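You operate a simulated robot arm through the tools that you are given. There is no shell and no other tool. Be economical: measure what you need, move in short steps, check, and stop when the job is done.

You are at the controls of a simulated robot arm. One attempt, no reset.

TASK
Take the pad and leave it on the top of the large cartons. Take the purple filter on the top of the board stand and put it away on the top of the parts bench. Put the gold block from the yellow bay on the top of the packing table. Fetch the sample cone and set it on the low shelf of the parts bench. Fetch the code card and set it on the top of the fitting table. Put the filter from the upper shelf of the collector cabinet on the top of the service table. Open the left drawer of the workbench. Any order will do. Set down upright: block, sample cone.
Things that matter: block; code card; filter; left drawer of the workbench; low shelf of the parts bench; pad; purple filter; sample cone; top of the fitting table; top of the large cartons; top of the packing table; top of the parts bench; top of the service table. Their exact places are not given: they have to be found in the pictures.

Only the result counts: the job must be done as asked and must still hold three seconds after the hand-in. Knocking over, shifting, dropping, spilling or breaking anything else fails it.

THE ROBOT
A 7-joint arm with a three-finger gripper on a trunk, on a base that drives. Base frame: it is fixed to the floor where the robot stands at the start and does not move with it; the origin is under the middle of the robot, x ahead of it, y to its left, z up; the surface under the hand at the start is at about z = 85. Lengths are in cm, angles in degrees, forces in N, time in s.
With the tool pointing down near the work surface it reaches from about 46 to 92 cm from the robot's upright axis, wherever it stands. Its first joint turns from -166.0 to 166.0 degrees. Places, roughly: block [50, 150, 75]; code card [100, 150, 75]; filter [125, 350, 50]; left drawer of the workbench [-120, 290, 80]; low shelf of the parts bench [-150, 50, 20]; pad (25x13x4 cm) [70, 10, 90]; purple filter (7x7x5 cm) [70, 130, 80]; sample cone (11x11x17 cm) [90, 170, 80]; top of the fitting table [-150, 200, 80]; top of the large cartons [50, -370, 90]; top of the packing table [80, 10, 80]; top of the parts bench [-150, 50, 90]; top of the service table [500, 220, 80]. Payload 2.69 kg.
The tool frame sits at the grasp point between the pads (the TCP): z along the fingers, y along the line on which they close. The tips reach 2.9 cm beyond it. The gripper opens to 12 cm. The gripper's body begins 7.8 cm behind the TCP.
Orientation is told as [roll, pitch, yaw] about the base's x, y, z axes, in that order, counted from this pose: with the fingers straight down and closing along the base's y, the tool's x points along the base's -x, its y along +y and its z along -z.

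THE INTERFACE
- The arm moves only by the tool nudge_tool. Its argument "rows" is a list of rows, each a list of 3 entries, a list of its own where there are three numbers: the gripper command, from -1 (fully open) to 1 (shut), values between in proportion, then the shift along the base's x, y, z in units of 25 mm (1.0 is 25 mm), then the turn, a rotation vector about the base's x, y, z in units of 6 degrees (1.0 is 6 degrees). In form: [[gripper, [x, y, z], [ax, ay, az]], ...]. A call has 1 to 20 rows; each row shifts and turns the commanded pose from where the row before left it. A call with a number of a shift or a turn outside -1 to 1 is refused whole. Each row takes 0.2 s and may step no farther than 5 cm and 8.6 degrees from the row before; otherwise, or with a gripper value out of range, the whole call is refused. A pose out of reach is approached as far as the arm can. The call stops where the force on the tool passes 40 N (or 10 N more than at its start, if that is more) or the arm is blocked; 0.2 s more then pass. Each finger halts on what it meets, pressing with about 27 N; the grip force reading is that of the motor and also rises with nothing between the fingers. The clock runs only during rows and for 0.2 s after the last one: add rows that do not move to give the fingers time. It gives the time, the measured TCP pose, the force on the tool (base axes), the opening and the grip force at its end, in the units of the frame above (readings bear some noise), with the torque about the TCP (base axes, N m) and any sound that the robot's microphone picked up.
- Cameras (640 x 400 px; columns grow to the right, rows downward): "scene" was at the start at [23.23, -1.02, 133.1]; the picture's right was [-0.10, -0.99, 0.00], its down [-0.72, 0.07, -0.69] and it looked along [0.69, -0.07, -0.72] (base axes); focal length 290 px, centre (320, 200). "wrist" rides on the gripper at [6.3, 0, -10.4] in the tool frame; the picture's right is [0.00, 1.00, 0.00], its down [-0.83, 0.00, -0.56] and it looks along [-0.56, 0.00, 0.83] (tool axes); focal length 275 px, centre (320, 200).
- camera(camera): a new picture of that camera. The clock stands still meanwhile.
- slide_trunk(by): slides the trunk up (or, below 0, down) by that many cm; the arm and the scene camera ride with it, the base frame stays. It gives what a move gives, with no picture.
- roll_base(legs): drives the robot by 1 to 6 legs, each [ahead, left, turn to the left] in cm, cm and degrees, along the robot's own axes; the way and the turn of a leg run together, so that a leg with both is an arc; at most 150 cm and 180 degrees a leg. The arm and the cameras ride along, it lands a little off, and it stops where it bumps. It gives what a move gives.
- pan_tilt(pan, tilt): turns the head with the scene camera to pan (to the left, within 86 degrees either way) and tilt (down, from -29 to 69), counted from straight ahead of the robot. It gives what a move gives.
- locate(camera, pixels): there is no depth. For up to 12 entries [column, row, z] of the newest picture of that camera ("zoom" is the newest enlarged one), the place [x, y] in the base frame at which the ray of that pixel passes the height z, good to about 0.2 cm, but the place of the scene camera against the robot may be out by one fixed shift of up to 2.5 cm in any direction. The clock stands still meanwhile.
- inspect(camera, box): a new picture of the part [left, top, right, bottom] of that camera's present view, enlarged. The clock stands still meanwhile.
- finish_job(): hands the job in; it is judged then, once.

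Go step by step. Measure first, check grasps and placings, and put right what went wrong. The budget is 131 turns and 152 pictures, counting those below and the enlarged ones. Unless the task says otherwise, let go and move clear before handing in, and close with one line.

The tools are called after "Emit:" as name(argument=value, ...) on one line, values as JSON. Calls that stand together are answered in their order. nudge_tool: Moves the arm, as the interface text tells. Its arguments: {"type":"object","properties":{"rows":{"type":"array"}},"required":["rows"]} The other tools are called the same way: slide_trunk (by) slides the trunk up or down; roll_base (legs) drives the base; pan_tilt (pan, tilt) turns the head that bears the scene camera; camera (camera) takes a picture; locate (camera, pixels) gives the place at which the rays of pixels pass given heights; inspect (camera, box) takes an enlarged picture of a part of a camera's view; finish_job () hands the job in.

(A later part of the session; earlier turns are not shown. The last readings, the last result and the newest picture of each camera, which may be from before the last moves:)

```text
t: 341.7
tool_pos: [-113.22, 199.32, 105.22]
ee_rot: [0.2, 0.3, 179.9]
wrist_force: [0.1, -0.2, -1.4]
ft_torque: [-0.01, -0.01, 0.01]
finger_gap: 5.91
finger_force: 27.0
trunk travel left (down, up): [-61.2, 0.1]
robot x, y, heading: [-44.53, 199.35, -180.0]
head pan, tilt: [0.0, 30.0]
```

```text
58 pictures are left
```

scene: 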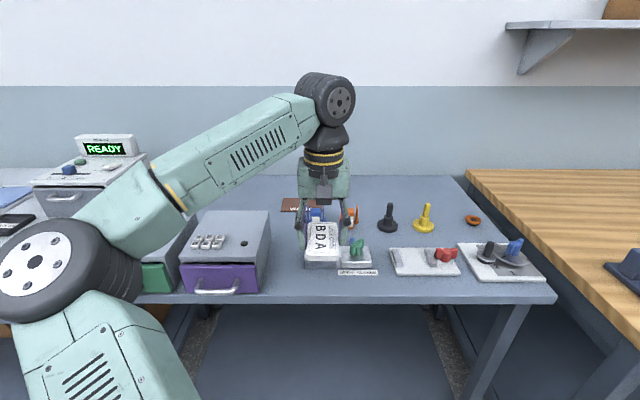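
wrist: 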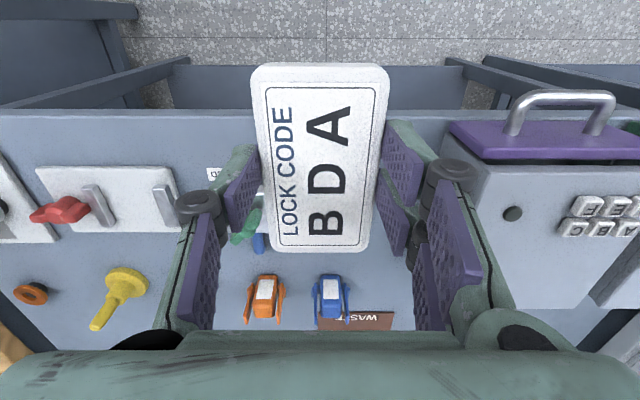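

Emit:
locate(camera="scene", pixels=[[425, 276, 82], [425, 297, 82], [385, 272, 82], [270, 290, 82], [330, 298, 82], [425, 240, 82], [445, 230, 82], [500, 282, 82]])

Emit:
locate(camera="wrist", pixels=[[110, 117, 80], [110, 117, 83], [60, 230, 80], [180, 230, 80], [40, 170, 80], [165, 166, 80], [215, 180, 80], [260, 120, 80], [450, 160, 80], [65, 235, 83]])

Emit:
inspect(camera="scene", box=[250, 180, 570, 320])

```text
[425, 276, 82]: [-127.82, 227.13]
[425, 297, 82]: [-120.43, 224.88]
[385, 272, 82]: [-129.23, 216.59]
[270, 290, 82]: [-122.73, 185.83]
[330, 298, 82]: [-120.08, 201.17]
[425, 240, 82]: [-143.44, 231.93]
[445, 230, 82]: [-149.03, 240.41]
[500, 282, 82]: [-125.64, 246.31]
```

```text
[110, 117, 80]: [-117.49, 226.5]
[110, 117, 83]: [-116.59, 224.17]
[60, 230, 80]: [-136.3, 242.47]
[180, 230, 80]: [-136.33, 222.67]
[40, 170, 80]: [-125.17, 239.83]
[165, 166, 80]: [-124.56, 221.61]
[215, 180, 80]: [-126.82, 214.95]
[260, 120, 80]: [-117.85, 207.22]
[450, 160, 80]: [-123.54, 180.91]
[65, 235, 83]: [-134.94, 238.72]
```

```text
2.00 times, centred on (410, 250) of scene
```

zoom: 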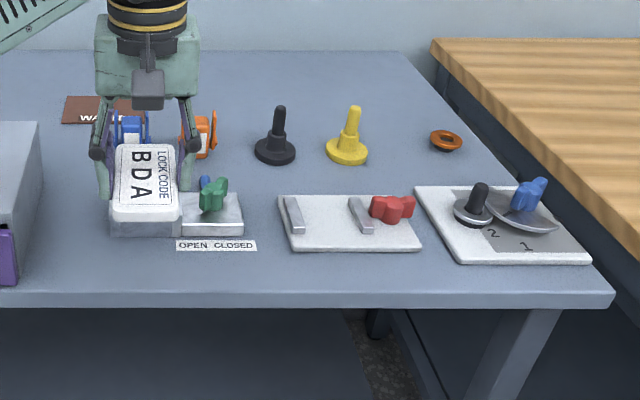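

Best spot: front strip at y≈198 between the purple box and the label, with the card's long side along the edge. Rotate the tool 90° and move to x≈-121.5.

Emit:
nudge_tool(rows=[[1, [0, 0, 0], [0, 0, 1]], [1, [0, 0, 0], [0, 0, 1]], [1, [0, 0, 0], [0, 0, 1]], [1, [0, 0, 0], [0, 0, 1]], [1, [0, 0, 0], [0, 0, 1]], [1, [0, 0, 0], [0, 0, 1]], [1, [0, 0, 0], [0, 0, 1]], [1, [0, 0, 0], [0, 0, 1]], [1, [0, 0, 0], [0, 0, 1]], [1, [0, 0, 0], [0, 0, 1]], [1, [0, 0, 0], [0, 0, 1]], [1, [-0.8, 0, 0], [0, 0, 1]], [1, [-0.8, 0, 0], [0, 0, 1]], [1, [-0.8, -0.2, 0], [0, 0, 1]], [1, [-0.8, -0.2, -0.5], [0, 0, 1]], [1, [-0.1, 0, -1], [0, 0, 0]], [1, [0, 0, -1], [0, 0, 0]], [1, [0, 0, 0], [0, 0, 0]]])

Emit:
camera(camera="wrist")

Emit:
camera(camera="scene")

```text
t: 345.5
tool_pos: [-121.29, 198.37, 98.94]
ee_rot: [0.3, 0.3, -90.0]
wrist_force: [-0.5, 0.5, -0.3]
ft_torque: [0.02, -0.03, 0.0]
finger_gap: 5.92
finger_force: 27.0
trunk travel left (down, up): [-61.2, 0.1]
robot x, y, heading: [-44.95, 198.99, -179.7]
head pan, tilt: [0.0, 30.0]
```

```text
56 pictures are left
```

wrist: 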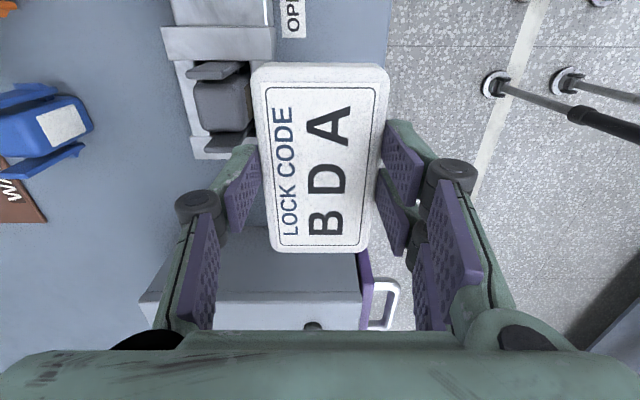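

```text
55 pictures are left
```

scene: 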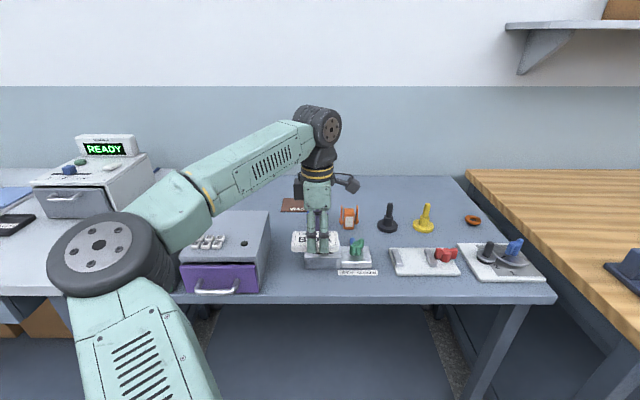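

Emit:
locate(camera="wrist", pixels=[[387, 40, 84], [387, 40, 80], [276, 60, 87], [276, 60, 84], [252, 150, 84], [292, 38, 84], [360, 255, 84], [360, 255, 92], [400, 285, 86]])

Emit:
inspect(camera="scene", box=[250, 200, 410, 310])

```text
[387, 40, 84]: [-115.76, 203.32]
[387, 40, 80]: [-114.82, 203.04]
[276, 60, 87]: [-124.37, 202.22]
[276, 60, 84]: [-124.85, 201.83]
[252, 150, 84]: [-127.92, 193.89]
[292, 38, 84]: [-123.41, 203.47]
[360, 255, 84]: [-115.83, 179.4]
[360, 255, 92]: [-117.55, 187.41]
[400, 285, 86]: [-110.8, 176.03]
```

```text
3.64 times, centred on (330, 255) of scene
```

zoom: 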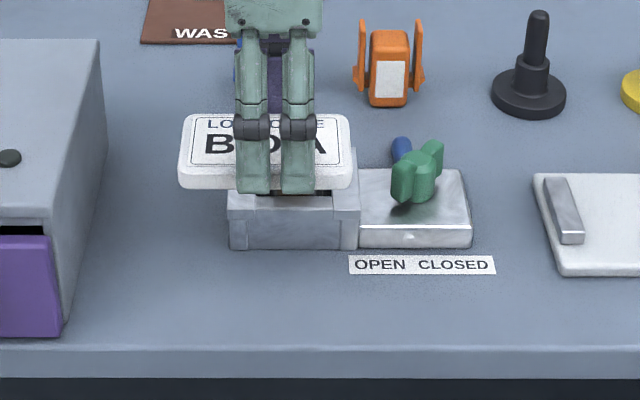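

Edge at x≈-115.7, tray front at ≈-124.5; target x=-119.5. Lower step by step.

Emit:
nudge_tool(rows=[[1, [0.7, -0.1, -0.5], [0, 0, 0]], [1, [0, 0, -1], [0, 0, 0]], [1, [0, 0, -1], [0, 0, 0]], [1, [0, 0, -0.6], [0, 0, 0]], [1, [0, 0, 0], [0, 0, 0]]])

Emit:
camera(camera="wrist")

Emit:
inspect(camera="scene", box=[250, 200, 410, 310])

```text
t: 346.7
tool_pos: [-119.61, 198.15, 91.24]
ee_rot: [0.3, 0.3, -90.0]
wrist_force: [-0.5, 0.7, -0.5]
ft_torque: [-0.02, 0.0, 0.05]
finger_gap: 5.91
finger_force: 26.9
trunk travel left (down, up): [-61.2, 0.1]
robot x, y, heading: [-44.67, 198.95, -179.9]
head pan, tilt: [0.0, 30.0]
```

```text
53 pictures are left
```

wrist: 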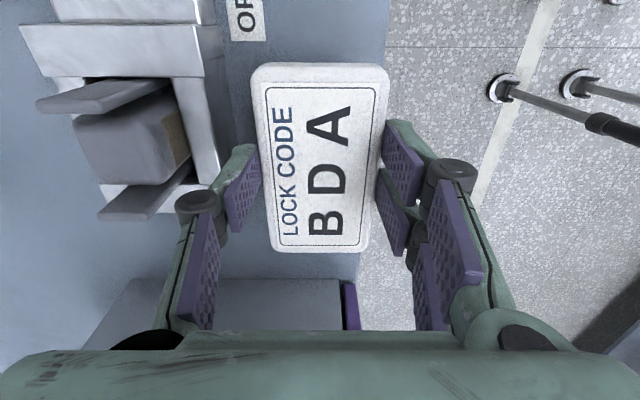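

```text
3.64 times, centred on (330, 255) of scene
```

zoom: 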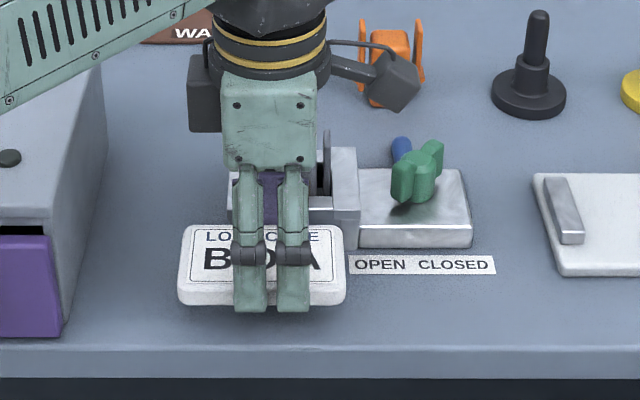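

Emit:
nudge_tool(rows=[[1, [-0.12, 0, -0.6], [0, 0, 0]], [1, [0, 0, -0.5], [0, 0, 0]], [1, [0, 0, 0], [0, 0, 0]]])

Emit:
nudge_tool(rows=[[1, [0, 0, -0.15], [0, 0, 0]], [1, [0, 0, -0.15], [0, 0, 0]], [1, [0, 0, 0], [0, 0, 0]]])

Emit:
inspect(camera="scene", box=[250, 200, 410, 310])

Emit:
camera(camera="wrist")

```text
t: 347.5
tool_pos: [-119.94, 198.09, 88.69]
ee_rot: [0.3, 0.3, -90.0]
wrist_force: [-0.3, -0.1, 0.5]
ft_torque: [-0.04, 0.01, -0.01]
finger_gap: 5.91
finger_force: 26.7
trunk travel left (down, up): [-61.2, 0.1]
robot x, y, heading: [-45.03, 199.0, -179.7]
head pan, tilt: [0.0, 30.0]
```

```text
t: 348.3
tool_pos: [-119.94, 198.16, 87.96]
ee_rot: [0.0, 0.3, -89.9]
wrist_force: [-5.9, 0.0, 21.8]
ft_torque: [-0.01, 0.16, -0.02]
finger_gap: 5.97
finger_force: 27.0
trunk travel left (down, up): [-61.2, 0.1]
robot x, y, heading: [-44.64, 198.7, -179.9]
head pan, tilt: [0.0, 30.0]
```

```text
3.64 times, centred on (330, 255) of scene
```

zoom: 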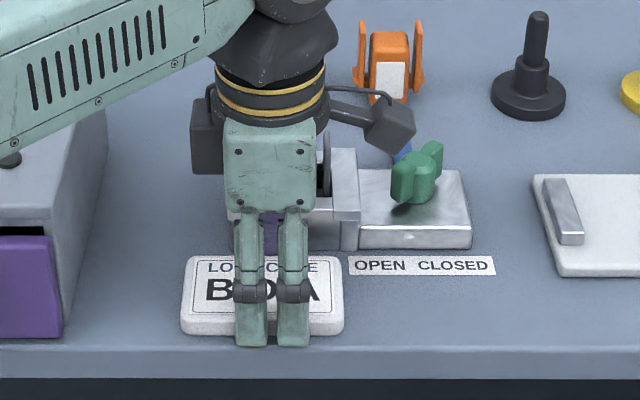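

```text
50 pictures are left
```

wrist: 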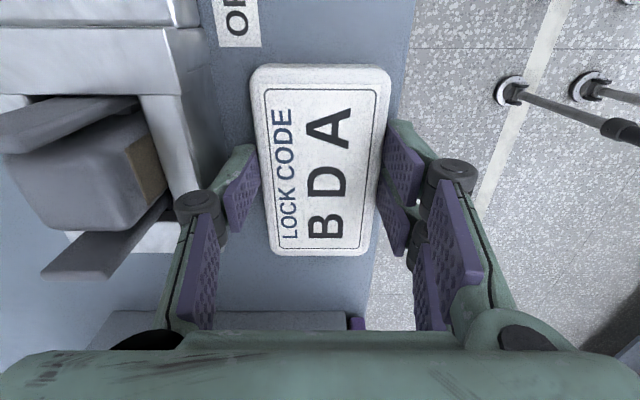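

Contact (table ≈85), card lies fully on the top. Release narrowly and rise.

Emit:
nudge_tool(rows=[[1, [0, 0, 0.1], [0, 0, 0]], [-0.15, [0, 0, 0], [0, 0, 0]], [-0.15, [0, 0, 0], [0, 0, 0]], [-0.15, [0, 0, 0], [0, 0, 0]], [-0.15, [0, 0, 0.4], [0, 0, 0]], [-0.15, [0, 0, 1], [0, 0, 0]], [-0.15, [0, 0, 1], [0, 0, 0]], [-0.15, [0, 0, 1], [0, 0, 0]], [-0.15, [0, 0, 1], [0, 0, 0]], [-0.15, [0, 0, 1], [0, 0, 0]], [-0.15, [0, 0, 1], [0, 0, 0]], [-0.15, [0.8, 0, 0.5], [0, 0, 0]], [-0.15, [0.8, 0, 0], [0, 0, 0]], [-0.15, [0.8, 0, 0], [0, 0, 0]], [-0.15, [0.8, 0, 0], [0, 0, 0]]])

Emit:
inspect(camera="scene", box=[250, 200, 410, 310])

```text
t: 351.5
tool_pos: [-111.85, 198.22, 105.24]
ee_rot: [0.3, 0.2, -90.0]
wrist_force: [-0.1, 0.1, -0.6]
ft_torque: [0.01, 0.02, -0.05]
finger_gap: 6.91
finger_force: 0.1
trunk travel left (down, up): [-61.2, 0.1]
robot x, y, heading: [-44.37, 199.27, -179.5]
head pan, tilt: [0.0, 30.0]
```

```text
3.64 times, centred on (330, 255) of scene
```

zoom: 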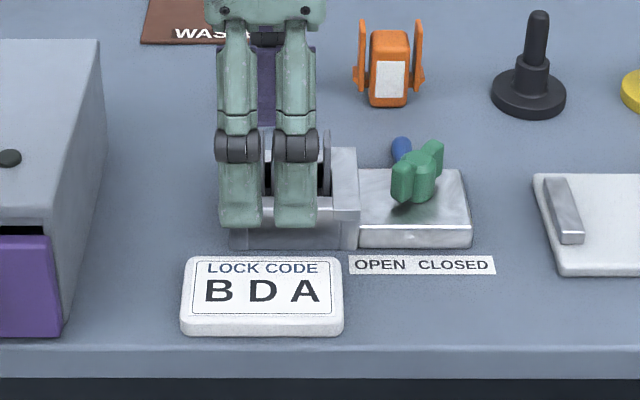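

Card is placed. Now the collector cabinet: undo the yaw, back off, turn around, and go to face it at y≈345.

Emit:
nudge_tool(rows=[[-0.15, [0, 0, 0], [0, 0, -1]], [-0.15, [0, 0, 0], [0, 0, -1]], [-0.15, [0, 0, 0], [0, 0, -1]], [-0.15, [0, 0, 0], [0, 0, -1]], [-0.15, [0, 0, 0], [0, 0, -1]], [-0.15, [0, 0, 0], [0, 0, -1]], [-0.15, [0, 0, 0], [0, 0, -1]], [-0.15, [0, 0, 0], [0, 0, -1]], [-0.15, [0, 0, 0], [0, 0, -1]], [-0.15, [0, 0, 0], [0, 0, -1]], [-0.15, [0, 0, 0], [0, 0, -1]], [-0.15, [0, 0, 0], [0, 0, -1]], [-0.15, [0, 0, 0], [0, 0, -1]], [-0.15, [0, 0, 0], [0, 0, -1]], [-0.15, [0, 0, 0], [0, 0, -1]]])

Emit:
roll_base(legs=[[-36, 0, 0], [0, 0, -180], [0, 145, 0]])

Emit:
pan_tilt(pan=0, tilt=30)

Emit:
camera(camera="scene")

```text
t: 354.7
tool_pos: [-111.94, 198.09, 105.21]
ee_rot: [0.3, 0.3, 179.8]
wrist_force: [0.1, 0.8, 0.3]
ft_torque: [-0.01, -0.01, 0.01]
finger_gap: 6.89
finger_force: 0.1
trunk travel left (down, up): [-61.2, 0.1]
robot x, y, heading: [-44.76, 199.22, -180.0]
head pan, tilt: [0.0, 30.0]
```

```text
t: 375.5
tool_pos: [58.87, 343.61, 105.33]
ee_rot: [0.3, 0.3, -0.7]
wrist_force: [-0.8, 0.4, 0.0]
ft_torque: [-0.01, 0.0, 0.01]
finger_gap: 6.91
finger_force: 0.1
trunk travel left (down, up): [-61.2, 0.1]
robot x, y, heading: [-8.32, 343.31, -0.8]
head pan, tilt: [0.0, 30.0]
```

```text
t: 376.1
tool_pos: [58.78, 343.47, 105.34]
ee_rot: [0.3, 0.3, -0.6]
wrist_force: [-0.3, -0.5, 0.9]
ft_torque: [0.03, -0.01, 0.03]
finger_gap: 6.92
finger_force: 0.0
trunk travel left (down, up): [-61.2, 0.1]
robot x, y, heading: [-8.03, 343.34, -0.5]
head pan, tilt: [0.0, 30.0]
```

```text
48 pictures are left
```

scene: 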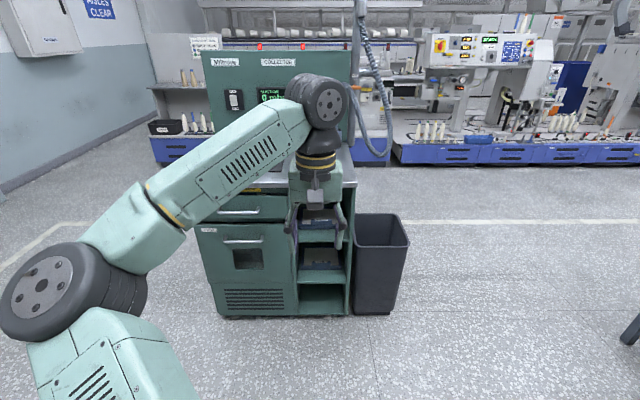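

Shelves are at px (322,200–310). Lower the trunk 40 cm to look inside.

Emit:
slide_trunk(by=-40)

Emit:
pan_tilt(pan=0, tilt=20)

Emit:
camera(camera="scene")

Emit:
camera(camera="wrist")

```text
t: 380.0
tool_pos: [58.83, 343.5, 65.27]
ee_rot: [0.3, 0.3, -0.7]
wrist_force: [-0.6, 0.3, -0.4]
ft_torque: [-0.01, -0.02, 0.01]
finger_gap: 6.88
finger_force: 0.0
trunk travel left (down, up): [-21.2, 40.1]
robot x, y, heading: [-7.81, 343.01, -0.3]
head pan, tilt: [0.0, 30.0]
```

```text
t: 380.7
tool_pos: [58.93, 343.55, 65.23]
ee_rot: [0.4, 0.3, -0.6]
wrist_force: [-0.4, 0.5, -0.4]
ft_torque: [-0.04, 0.03, -0.01]
finger_gap: 6.9
finger_force: 0.0
trunk travel left (down, up): [-21.2, 40.1]
robot x, y, heading: [-8.17, 343.29, -0.5]
head pan, tilt: [0.0, 20.0]
```

```text
47 pictures are left
```

scene: 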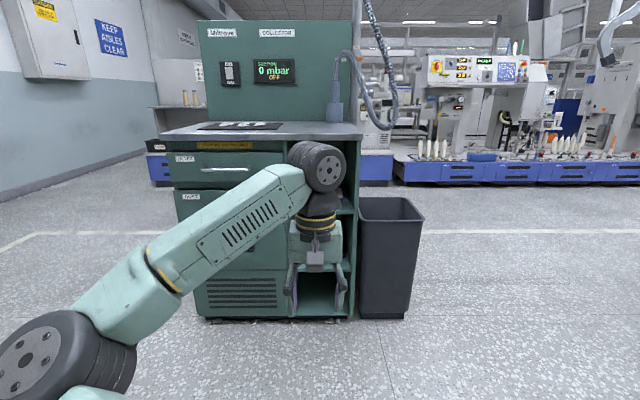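

```text
46 pictures are left
```

wrist: 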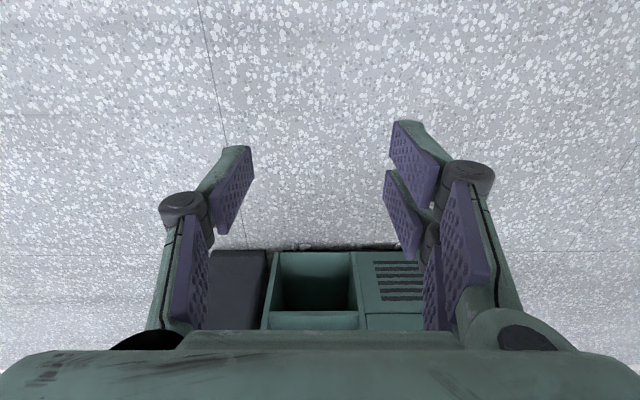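

Pitch the tool 60° forward so the wrist camera looks into the shelves.

Emit:
nudge_tool(rows=[[-0.15, [0.5, 0, 0], [0, -1, 0]], [-0.15, [0.5, 0, 0], [0, -1, 0]], [-0.15, [0.5, 0, 0], [0, -1, 0]], [-0.15, [0.5, 0, 0], [0, -1, 0]], [-0.15, [0.5, 0, 0], [0, -1, 0]], [-0.15, [0.5, 0, 0], [0, -1, 0]], [-0.15, [0.5, 0, 0], [0, -1, 0]], [-0.15, [0.5, 0, 0], [0, -1, 0]], [-0.15, [0.5, 0, 0], [0, -1, 0]], [-0.15, [0.5, 0, 0], [0, -1, 0]], [-0.15, [0, 0, 0], [0, 0, 0]]])

Emit:
camera(camera="wrist")

Emit:
camera(camera="scene")

```text
t: 383.1
tool_pos: [71.39, 343.43, 65.21]
ee_rot: [1.4, -59.8, -1.2]
wrist_force: [-0.9, -0.5, 0.4]
ft_torque: [-0.01, -0.04, -0.02]
finger_gap: 6.9
finger_force: 0.0
trunk travel left (down, up): [-21.2, 40.1]
robot x, y, heading: [-8.66, 343.62, -0.4]
head pan, tilt: [0.0, 20.0]
```

```text
45 pictures are left
```

wrist: 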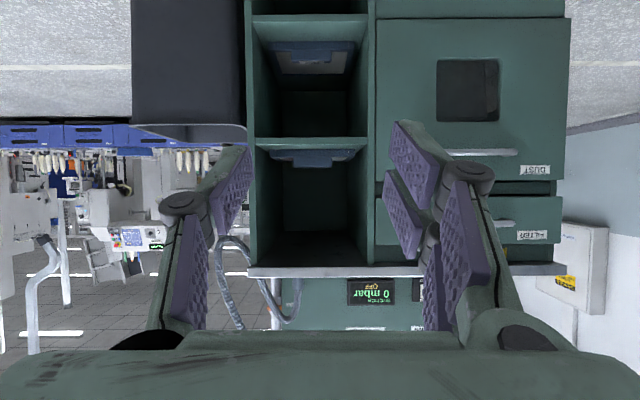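

```text
44 pictures are left
```

scene: 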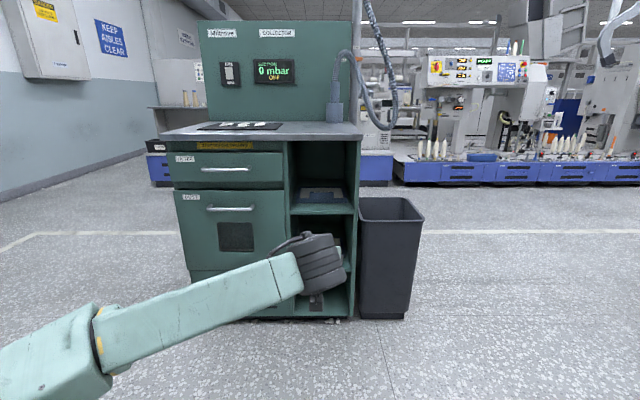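

Emit:
inspect(camera="scene", box=[270, 130, 380, 220])

Emit:
inspect(camera="wrist", box=[230, 100, 390, 200])

Emit:
locate(camera="scene", pixels=[[321, 199, 55], [321, 199, 50], [290, 214, 48], [356, 214, 48], [200, 320, 0], [350, 320, 0], [364, 136, 88], [180, 142, 88]])

```text
4.44 times, centred on (325, 175) of scene
```

zoom: 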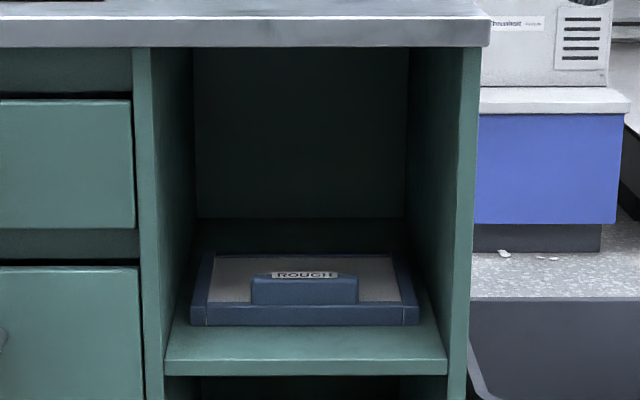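

```text
4.00 times, centred on (310, 150) of wrist
```

zoom: 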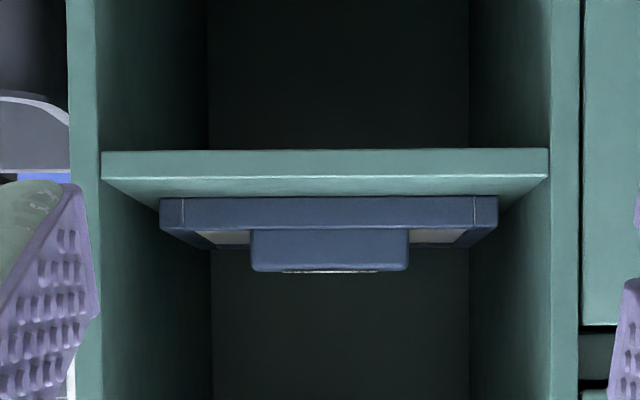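

```text
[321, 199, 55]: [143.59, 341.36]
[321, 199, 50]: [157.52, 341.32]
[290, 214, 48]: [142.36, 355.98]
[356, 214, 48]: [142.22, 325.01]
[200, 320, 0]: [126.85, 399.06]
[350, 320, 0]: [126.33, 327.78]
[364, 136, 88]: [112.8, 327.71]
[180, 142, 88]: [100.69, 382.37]
```

The filter (blue frame with a "ROUGH" grip block, scene px 321,196) sits at the front of the upper shelf; shelf ≈ z 58, front x ≈ 110. Drive closer and re-measure.

Emit:
roll_base(legs=[[20, -2.3, 0.6]])

Emit:
inspect(camera="wrist", box=[200, 60, 440, 210])

Emit:
inspect(camera="scene", box=[240, 110, 400, 250])

```text
t: 384.7
tool_pos: [91.46, 342.01, 65.25]
ee_rot: [1.3, -59.7, -0.6]
wrist_force: [-0.1, -0.2, 0.1]
ft_torque: [0.02, -0.01, -0.01]
finger_gap: 6.89
finger_force: 0.0
trunk travel left (down, up): [-21.2, 40.1]
robot x, y, heading: [11.79, 341.37, 0.3]
head pan, tilt: [0.0, 20.0]
```

```text
2.67 times, centred on (320, 135) of wrist
```

zoom: 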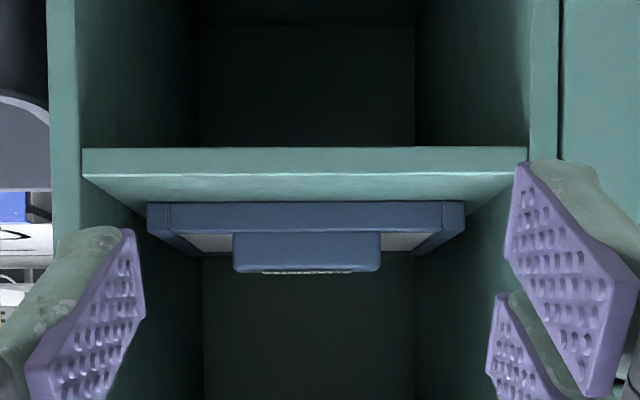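

```text
2.86 times, centred on (320, 180) of scene
```

zoom: 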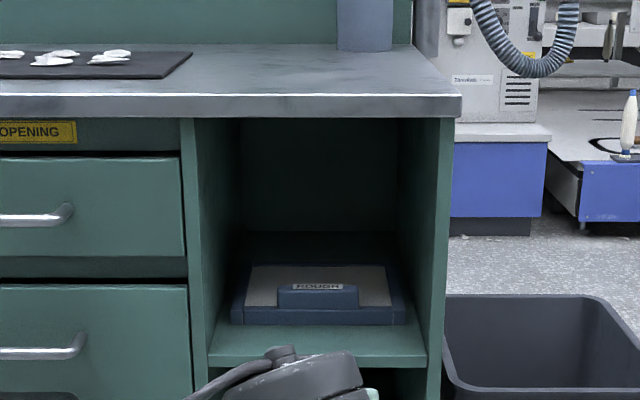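

Parallax gives: shelf top z≈57, shelf front x≈119.5, frame top ≈59, grip block z≈59–61.5, x≈126–128, 10 cm wide, y≈340.6. Pitch the tool horizontal, open fully, set z≈60.5.

Emit:
nudge_tool(rows=[[-1, [0, 0, 0], [-0.2, 0, 0]], [-1, [0, 0, 0], [0, -1, 0]], [-1, [0, 0, 0], [0, -1, 0]], [-1, [0, 0, 0], [0, -1, 0]], [-1, [0, 0, -0.6], [0, -1, 0]], [-1, [0, -0.5, -0.6], [0, -1, 0]], [-1, [0, 0, -0.7], [0, 0, 0]], [-1, [0, 0, 0], [0, 0, 0]]])

Emit:
roll_base(legs=[[20, 0, 0]])

Emit:
camera(camera="wrist")

Emit:
camera(camera="scene")

```text
t: 386.5
tool_pos: [91.38, 341.89, 63.57]
ee_rot: [-4.5, -80.8, 4.9]
wrist_force: [0.7, -0.3, -0.5]
ft_torque: [0.01, 0.0, -0.03]
finger_gap: 12.03
finger_force: 0.1
out of reach, approached as far as the arm can: row 5, 6, 7
trunk travel left (down, up): [-21.2, 40.1]
robot x, y, heading: [11.76, 340.92, 0.1]
head pan, tilt: [0.0, 20.0]
```

```text
t: 388.1
tool_pos: [111.17, 342.04, 63.6]
ee_rot: [-4.5, -80.7, 4.6]
wrist_force: [0.0, 0.5, 0.5]
ft_torque: [0.01, 0.04, 0.04]
finger_gap: 12.0
finger_force: 0.0
trunk travel left (down, up): [-21.2, 40.1]
robot x, y, heading: [31.51, 340.93, 0.4]
head pan, tilt: [0.0, 20.0]
```

```text
39 pictures are left
```

wrist: 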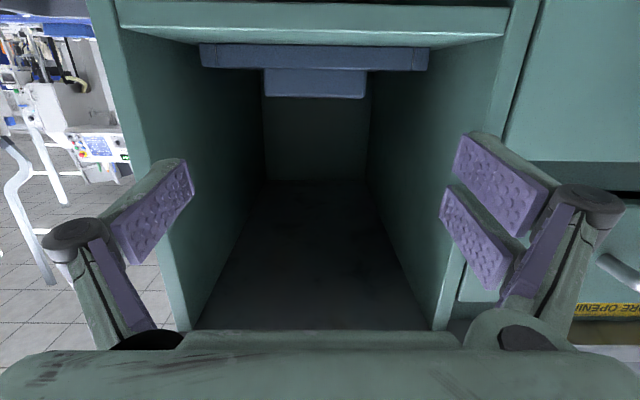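

```text
38 pictures are left
```

scene: 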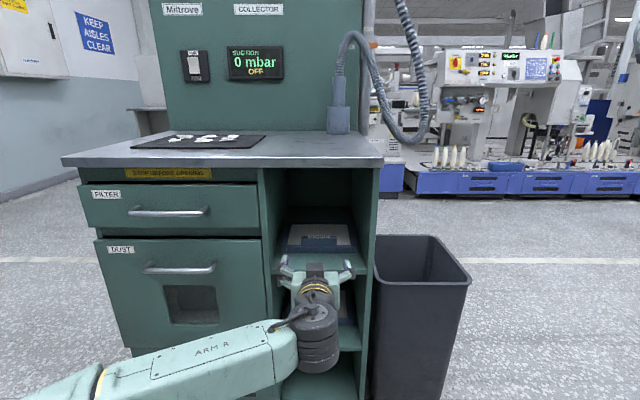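

Pitch ended at 81° with the camera low; 69° is better for camera clearance. Adjust pitch, lower the trunk 2.5 cm, and shift 0.4 cm right.

Emit:
nudge_tool(rows=[[-1, [0, -0.1, 0], [0, 1, 0]], [-1, [0, -0.08, 0], [0, 1, 0]], [-1, [0, 0, 0], [0, 0, 0]]])

Emit:
slide_trunk(by=-2.5)

Emit:
camera(camera="wrist")

```text
t: 388.9
tool_pos: [111.17, 341.58, 63.62]
ee_rot: [-1.6, -68.7, 2.0]
wrist_force: [-0.6, -1.7, 0.4]
ft_torque: [0.0, 0.03, -0.03]
finger_gap: 12.01
finger_force: 0.0
trunk travel left (down, up): [-21.2, 40.1]
robot x, y, heading: [31.4, 341.04, -0.1]
head pan, tilt: [0.0, 20.0]
```

```text
t: 389.6
tool_pos: [111.17, 341.58, 61.07]
ee_rot: [-1.7, -68.7, 2.2]
wrist_force: [0.1, -0.5, -0.9]
ft_torque: [-0.02, 0.01, -0.03]
finger_gap: 11.99
finger_force: 0.0
trunk travel left (down, up): [-18.7, 42.6]
robot x, y, heading: [31.53, 341.05, 0.1]
head pan, tilt: [0.0, 20.0]
```

```text
37 pictures are left
```

wrist: 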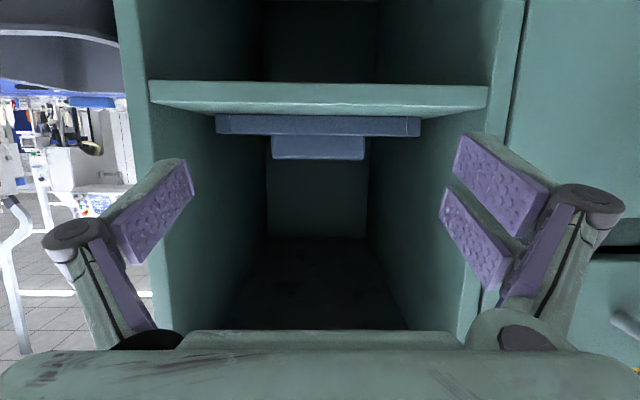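

All consistent: handle z 58.9–61.3, y≈341.5. Drive 12 cm ahead and check.

Emit:
roll_base(legs=[[12, 0, 0]])

Emit:
camera(camera="wrist")

```text
t: 390.8
tool_pos: [122.95, 341.76, 61.12]
ee_rot: [-1.7, -68.7, 2.1]
wrist_force: [1.1, 0.0, -0.2]
ft_torque: [0.02, 0.01, 0.0]
finger_gap: 12.01
finger_force: 0.1
trunk travel left (down, up): [-18.7, 42.6]
robot x, y, heading: [43.41, 340.97, 0.1]
head pan, tilt: [0.0, 20.0]
```

```text
36 pictures are left
```

wrist: 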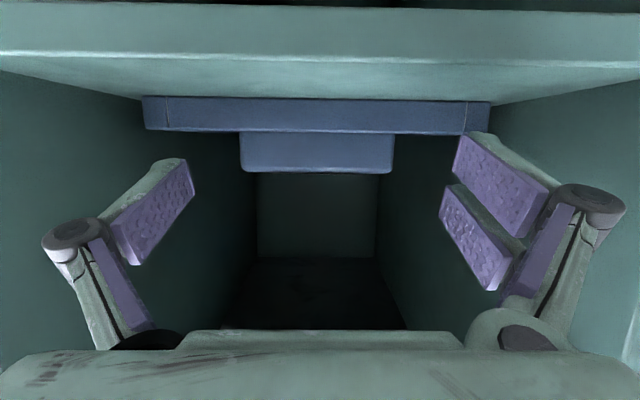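

Handle front x≈129.1. Advance 5.7 cm with the arm and close.

Emit:
nudge_tool(rows=[[-1, [0.6, -0.06, 0], [0, 0, 0]], [-1, [0.6, 0, 0], [0, 0, 0]], [-1, [0.6, 0, 0], [0, 0, 0]], [-1, [0.48, 0, 0], [0, 0, 0]], [-1, [0, 0, 0], [0, 0, 0]]])

Emit:
camera(camera="wrist")

```text
t: 392.0
tool_pos: [128.64, 341.62, 61.18]
ee_rot: [-1.7, -68.6, 2.1]
wrist_force: [-0.6, -0.3, -0.7]
ft_torque: [0.0, -0.04, 0.03]
finger_gap: 11.96
finger_force: 0.1
trunk travel left (down, up): [-18.7, 42.6]
robot x, y, heading: [42.96, 340.93, 0.4]
head pan, tilt: [0.0, 20.0]
```

```text
35 pictures are left
```

wrist: 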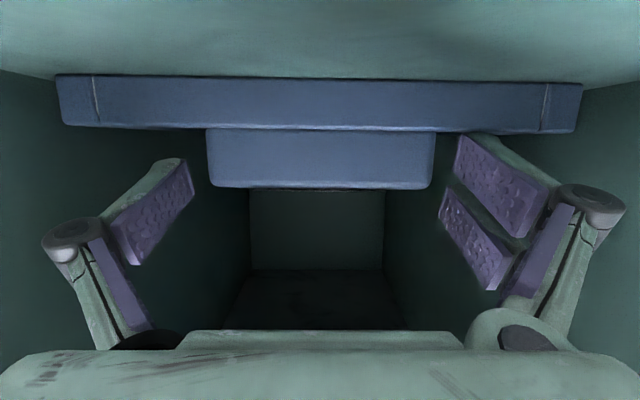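

Fingers straddle the grip block. Close.

Emit:
nudge_tool(rows=[[1, [0, 0, 0], [0, 0, 0]], [1, [0, 0, 0], [0, 0, 0]], [1, [0, 0, 0], [0, 0, 0]], [1, [0, 0, 0], [0, 0, 0]]])

Emit:
camera(camera="wrist")

```text
t: 393.0
tool_pos: [128.69, 341.61, 61.14]
ee_rot: [-1.7, -68.8, 1.9]
wrist_force: [-0.4, 0.1, 1.5]
ft_torque: [0.3, 0.09, 0.07]
finger_gap: 9.97
finger_force: 26.9
trunk travel left (down, up): [-18.7, 42.6]
robot x, y, heading: [43.37, 340.75, 0.2]
head pan, tilt: [0.0, 20.0]
```

```text
34 pictures are left
```

wrist: 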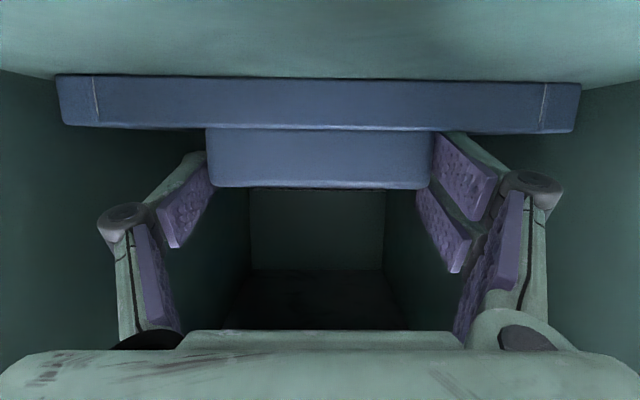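

Gripped (9.97 cm). Lift slightly and check.

Emit:
nudge_tool(rows=[[1, [0, 0, 0.2], [0, 0, 0]], [1, [0, 0, 0.3], [0, 0, 0]], [1, [0, 0, 0.3], [0, 0, 0]], [1, [0, 0, 0], [0, 0, 0]]])

Emit:
camera(camera="wrist")

Emit:
inspect(camera="scene", box=[240, 140, 400, 300])

```text
t: 394.0
tool_pos: [128.69, 341.61, 63.06]
ee_rot: [-1.6, -68.7, 2.0]
wrist_force: [-0.1, 0.1, -1.5]
ft_torque: [0.0, 0.13, -0.02]
finger_gap: 10.0
finger_force: 26.9
trunk travel left (down, up): [-18.7, 42.6]
robot x, y, heading: [43.13, 341.05, 0.1]
head pan, tilt: [0.0, 20.0]
```

```text
33 pictures are left
```

wrist: 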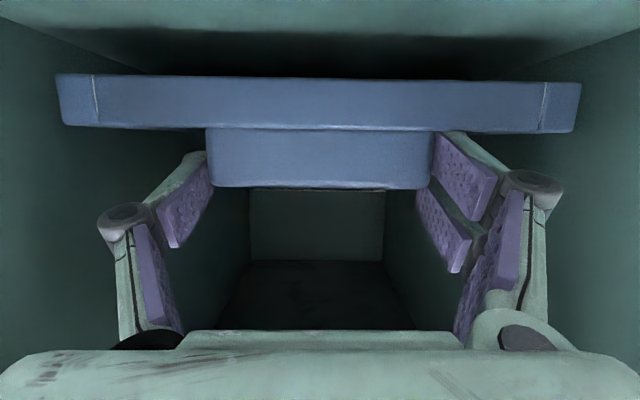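

```text
2.50 times, centred on (320, 220) of scene
```

zoom: 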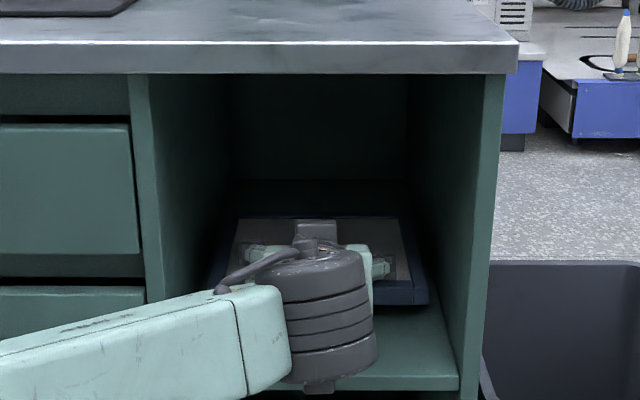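

Filter lifted level. Back out 45 cm, raise the trunk, then check the hold.

Emit:
roll_base(legs=[[-48, 0, 0]])

Emit:
slide_trunk(by=40)

Emit:
pan_tilt(pan=-5, tilt=15)

Emit:
camera(camera="scene")

```text
t: 396.9
tool_pos: [81.36, 341.22, 63.11]
ee_rot: [-1.7, -68.8, 2.0]
wrist_force: [0.5, 0.1, -2.2]
ft_torque: [0.07, 0.15, -0.01]
finger_gap: 9.99
finger_force: 26.6
trunk travel left (down, up): [-18.7, 42.6]
robot x, y, heading: [-3.71, 341.07, 0.3]
head pan, tilt: [0.0, 20.0]
```

```text
t: 400.7
tool_pos: [81.34, 341.26, 103.11]
ee_rot: [-1.8, -68.7, 2.0]
wrist_force: [-0.2, -0.4, -2.3]
ft_torque: [0.0, 0.13, 0.02]
finger_gap: 10.0
finger_force: 27.0
trunk travel left (down, up): [-58.7, 2.6]
robot x, y, heading: [-4.36, 340.84, 0.0]
head pan, tilt: [0.0, 20.0]
```

```text
t: 401.4
tool_pos: [81.38, 341.32, 102.94]
ee_rot: [-1.7, -68.7, 1.9]
wrist_force: [-0.1, 1.0, -1.7]
ft_torque: [-0.01, 0.15, -0.01]
finger_gap: 9.97
finger_force: 27.3
trunk travel left (down, up): [-58.7, 2.6]
robot x, y, heading: [-4.05, 340.71, 0.1]
head pan, tilt: [-5.0, 15.0]
```

```text
31 pictures are left
```

scene: 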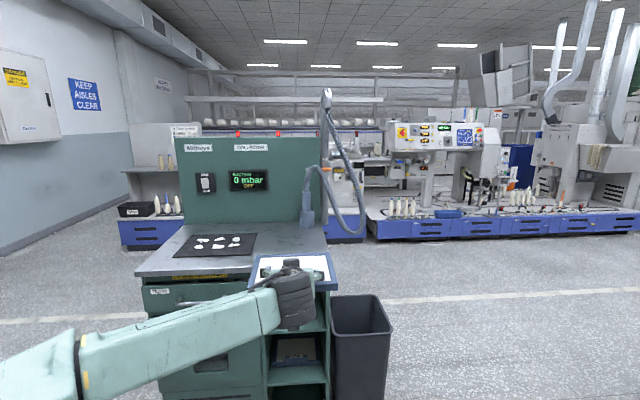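

Filter held level. Head for the aisle beyond: strafe right to y≈243, go ahead through the gap to x≈185, and look around.

Emit:
roll_base(legs=[[0, -98, 0], [120, 0, 0], [70, 0, 0]])

Emit:
pan_tilt(pan=25, tilt=15)

Emit:
camera(camera="scene")

Emit:
pan_tilt(pan=-35, tilt=15)

Emit:
camera(camera="scene")

```text
t: 418.4
tool_pos: [271.76, 244.57, 103.04]
ee_rot: [-1.8, -68.7, 2.3]
wrist_force: [-0.1, 0.8, -2.2]
ft_torque: [-0.02, 0.12, 0.02]
finger_gap: 9.98
finger_force: 27.0
trunk travel left (down, up): [-58.7, 2.6]
robot x, y, heading: [186.63, 243.48, 0.4]
head pan, tilt: [-5.0, 15.0]
```

```text
t: 419.4
tool_pos: [271.66, 244.57, 103.15]
ee_rot: [-1.7, -68.6, 2.4]
wrist_force: [-0.6, 0.3, -1.4]
ft_torque: [-0.01, 0.16, 0.0]
finger_gap: 9.96
finger_force: 26.6
trunk travel left (down, up): [-58.7, 2.6]
robot x, y, heading: [186.39, 243.26, 0.1]
head pan, tilt: [25.0, 15.0]
```

```text
30 pictures are left
```

scene: 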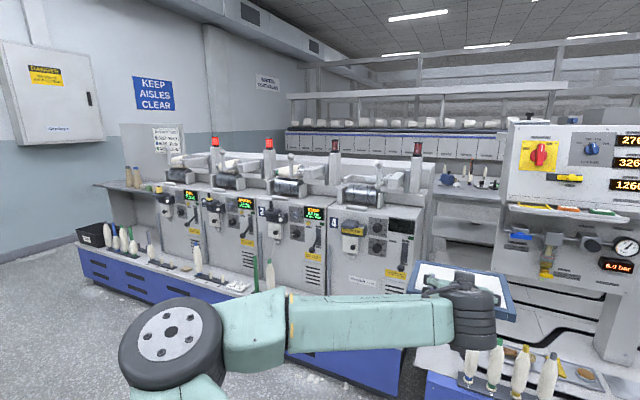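

```text
t: 420.7
tool_pos: [271.82, 244.55, 103.01]
ee_rot: [-1.8, -68.7, 2.3]
wrist_force: [0.3, 0.9, -1.5]
ft_torque: [-0.01, 0.13, 0.02]
finger_gap: 9.96
finger_force: 27.3
trunk travel left (down, up): [-58.7, 2.6]
robot x, y, heading: [186.95, 243.84, 0.3]
head pan, tilt: [-35.0, 15.0]
```

```text
29 pictures are left
```

scene: 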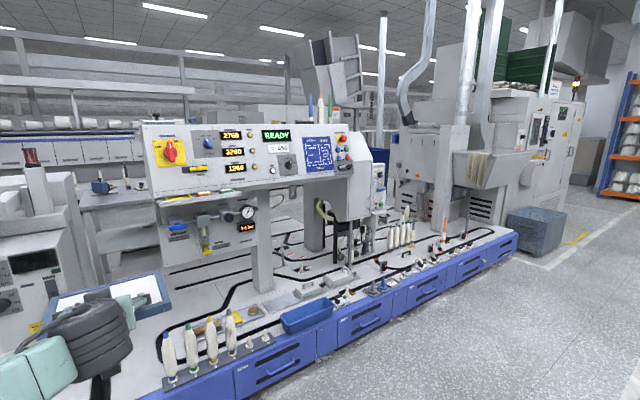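

There's a gray two-tier table behind the machines (px 120,230) – likely the service table. Look at the gap between the machines more directly.

Emit:
locate(camera="scene", pixels=[[516, 252, 0], [300, 385, 0], [540, 258, 0], [95, 197, 80], [160, 187, 80], [100, 280, 0], [560, 235, 0]])

Emit:
pan_tilt(pan=5, tilt=22)

Emit:
camera(camera="scene")

```text
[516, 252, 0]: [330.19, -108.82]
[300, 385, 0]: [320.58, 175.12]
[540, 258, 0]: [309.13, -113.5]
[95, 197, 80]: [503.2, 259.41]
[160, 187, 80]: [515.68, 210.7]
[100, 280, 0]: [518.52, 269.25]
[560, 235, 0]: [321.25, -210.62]
```

```text
t: 421.8
tool_pos: [271.76, 244.6, 103.13]
ee_rot: [-1.7, -68.6, 2.3]
wrist_force: [-0.1, -0.5, -2.2]
ft_torque: [-0.02, 0.14, -0.02]
finger_gap: 9.99
finger_force: 26.8
trunk travel left (down, up): [-58.7, 2.6]
robot x, y, heading: [186.15, 243.54, 0.2]
head pan, tilt: [5.0, 22.0]
```

```text
28 pictures are left
```

scene: 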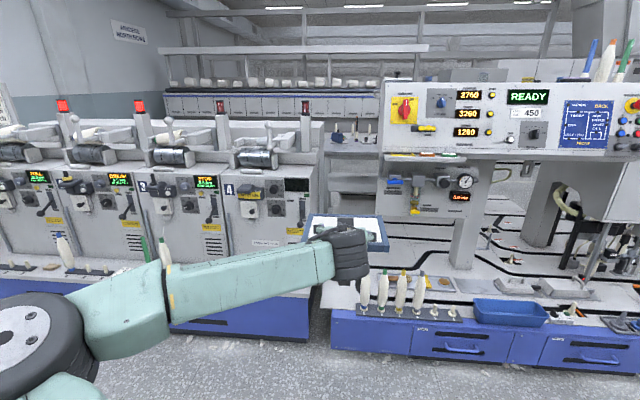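

The service table (≈(505,235)) stands behind the machine row; the gap here is too narrow, but there seems to be a ~1.3 m passage past the winders' far end (y≈509, wall ≈640). Turn left, shift to x≈238, and go up there.

Emit:
roll_base(legs=[[0, 0, 90], [0, -52, 0], [140, 0, 0], [60, 0, 0]])

Emit:
pan_tilt(pan=-30, tilt=25)

Emit:
camera(camera="scene")

```text
t: 439.7
tool_pos: [232.38, 529.07, 102.96]
ee_rot: [-1.7, -68.7, 92.9]
wrist_force: [-1.0, 0.2, -2.2]
ft_torque: [-0.15, -0.01, 0.02]
finger_gap: 9.98
finger_force: 27.2
trunk travel left (down, up): [-58.7, 2.6]
robot x, y, heading: [234.6, 443.87, 91.0]
head pan, tilt: [5.0, 22.0]
```

```text
t: 440.7
tool_pos: [232.42, 529.16, 103.11]
ee_rot: [-1.6, -68.7, 92.9]
wrist_force: [0.5, 0.6, -1.8]
ft_torque: [-0.16, -0.04, 0.0]
finger_gap: 9.97
finger_force: 27.0
trunk travel left (down, up): [-58.7, 2.6]
robot x, y, heading: [234.03, 443.71, 91.0]
head pan, tilt: [-30.0, 25.0]
```

```text
27 pictures are left
```

scene: 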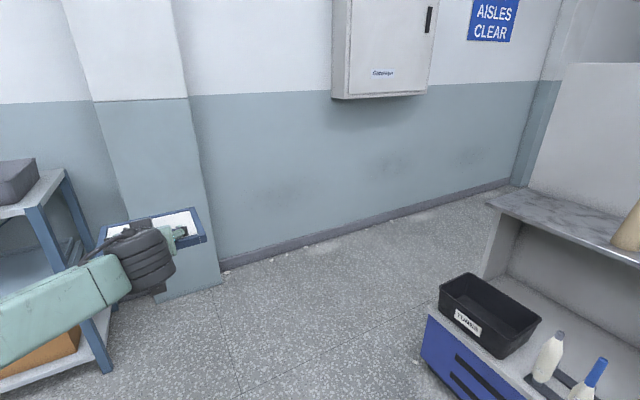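

Emit:
locate(camera="scene", pixels=[[421, 360, 0], [230, 270, 0], [400, 217, 0], [505, 188, 0], [222, 283, 0], [420, 300, 0], [470, 230, 0], [195, 290, 0]])

Emit:
pan_tilt(pan=-65, tilt=15)

Emit:
camera(camera="scene")

```text
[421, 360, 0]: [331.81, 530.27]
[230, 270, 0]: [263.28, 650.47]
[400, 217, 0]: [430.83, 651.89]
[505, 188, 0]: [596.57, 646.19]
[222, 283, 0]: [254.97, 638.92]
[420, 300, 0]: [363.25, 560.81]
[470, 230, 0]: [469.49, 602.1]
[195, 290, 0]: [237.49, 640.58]
```

```text
t: 441.7
tool_pos: [232.4, 529.12, 103.01]
ee_rot: [-1.7, -68.8, 92.9]
wrist_force: [-0.2, 0.2, -1.9]
ft_torque: [-0.13, -0.04, 0.02]
finger_gap: 9.98
finger_force: 26.9
trunk travel left (down, up): [-58.7, 2.6]
robot x, y, heading: [234.16, 443.65, 91.2]
head pan, tilt: [-65.0, 15.0]
```

```text
26 pictures are left
```

scene: 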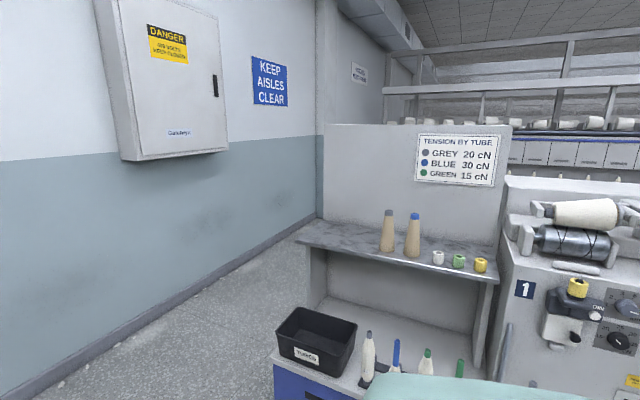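

Passage: base end y≈530, wall y≈650 – passable. First make the load compact: pitch the tool back to pointing down and retract.

Emit:
nudge_tool(rows=[[1, [0, -0.9, 0.1], [-1, 0, 0]], [1, [0, -0.9, 0.1], [-1, 0, 0]], [1, [0, -0.9, 0.1], [-1, 0, 0]], [1, [0, -0.9, 0.1], [-1, 0, 0]], [1, [0, -0.9, 0.1], [-1, 0, 0]], [1, [0, -0.9, 0], [-1, 0, 0]], [1, [0, -0.9, 0], [-1, 0, 0]], [1, [0, -0.9, 0], [-1, 0, 0]], [1, [0, -0.9, 0], [-1, 0, 0]], [1, [0, -0.9, 0], [-1, 0, 0]], [1, [0, -0.9, 0], [-1, 0, 0]], [1, [0, -0.9, 0], [0, 0, 0]], [1, [0, 0, 0], [0, 0, 0]]])

Emit:
camera(camera="wrist")

```text
t: 444.5
tool_pos: [232.45, 502.13, 104.28]
ee_rot: [1.0, -2.7, 91.1]
wrist_force: [0.3, -1.0, -2.5]
ft_torque: [0.0, -0.01, -0.02]
finger_gap: 9.96
finger_force: 26.8
trunk travel left (down, up): [-58.7, 2.6]
robot x, y, heading: [234.19, 444.02, 91.1]
head pan, tilt: [-65.0, 15.0]
```

```text
25 pictures are left
```

wrist: 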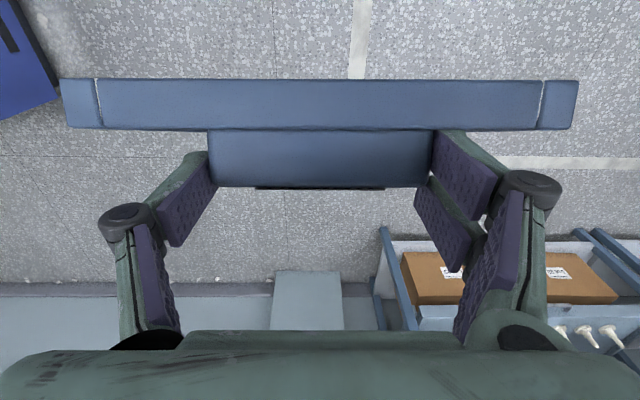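

Load is compact and secure. Go up to y≈525, turn right to heading 0, strafe to y≈583, and drive along the passage.

Emit:
roll_base(legs=[[78, 0, 0], [0, 0, -91], [0, 58, 0], [110, 0, 0]])

Emit:
pan_tilt(pan=-35, tilt=20)

Emit:
camera(camera="scene")

```text
t: 462.5
tool_pos: [401.16, 578.34, 104.23]
ee_rot: [1.0, -2.6, -0.8]
wrist_force: [-0.7, 0.3, -1.3]
ft_torque: [-0.04, 0.02, 0.03]
finger_gap: 9.93
finger_force: 27.5
trunk travel left (down, up): [-58.7, 2.6]
robot x, y, heading: [342.76, 578.54, -0.9]
head pan, tilt: [-65.0, 15.0]
```

```text
t: 463.5
tool_pos: [401.27, 578.39, 104.08]
ee_rot: [1.0, -2.6, -0.8]
wrist_force: [0.5, -0.3, -1.2]
ft_torque: [0.02, 0.01, 0.0]
finger_gap: 9.94
finger_force: 27.0
trunk travel left (down, up): [-58.7, 2.6]
robot x, y, heading: [342.68, 578.73, -0.9]
head pan, tilt: [-35.0, 20.0]
```

```text
24 pictures are left
```

scene: 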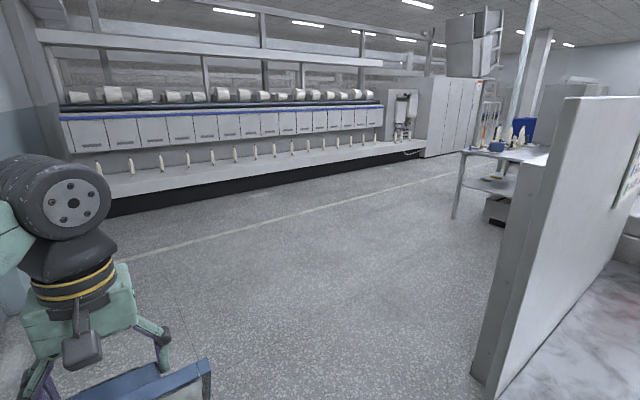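

A wide aisle lies behind. The service table is at px (505,155). Measure it.

Emit:
locate(camera="scene", pixels=[[455, 218, 0], [462, 152, 85], [550, 147, 85], [462, 152, 80], [475, 376, 0], [495, 222, 0], [300, 180, 0], [130, 210, 0], [520, 161, 85]])

Emit:
inspect(camera="scene", box=[430, 90, 570, 240])

```text
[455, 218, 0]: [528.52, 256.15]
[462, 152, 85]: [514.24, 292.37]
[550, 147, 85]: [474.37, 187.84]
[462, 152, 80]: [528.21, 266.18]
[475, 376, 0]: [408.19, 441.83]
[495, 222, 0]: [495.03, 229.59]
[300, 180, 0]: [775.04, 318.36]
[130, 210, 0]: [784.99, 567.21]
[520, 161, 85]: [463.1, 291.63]
```

```text
2.67 times, centred on (500, 165) of scene
```

zoom: 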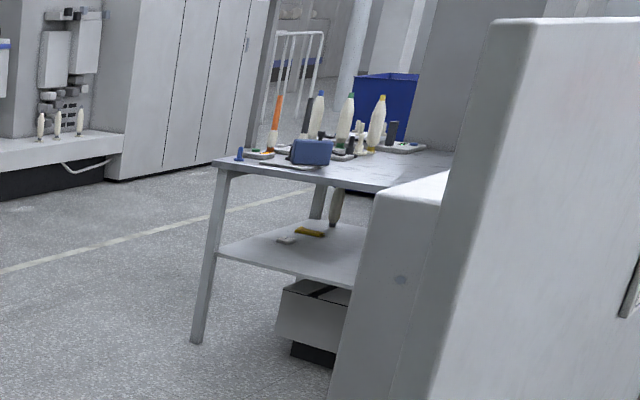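

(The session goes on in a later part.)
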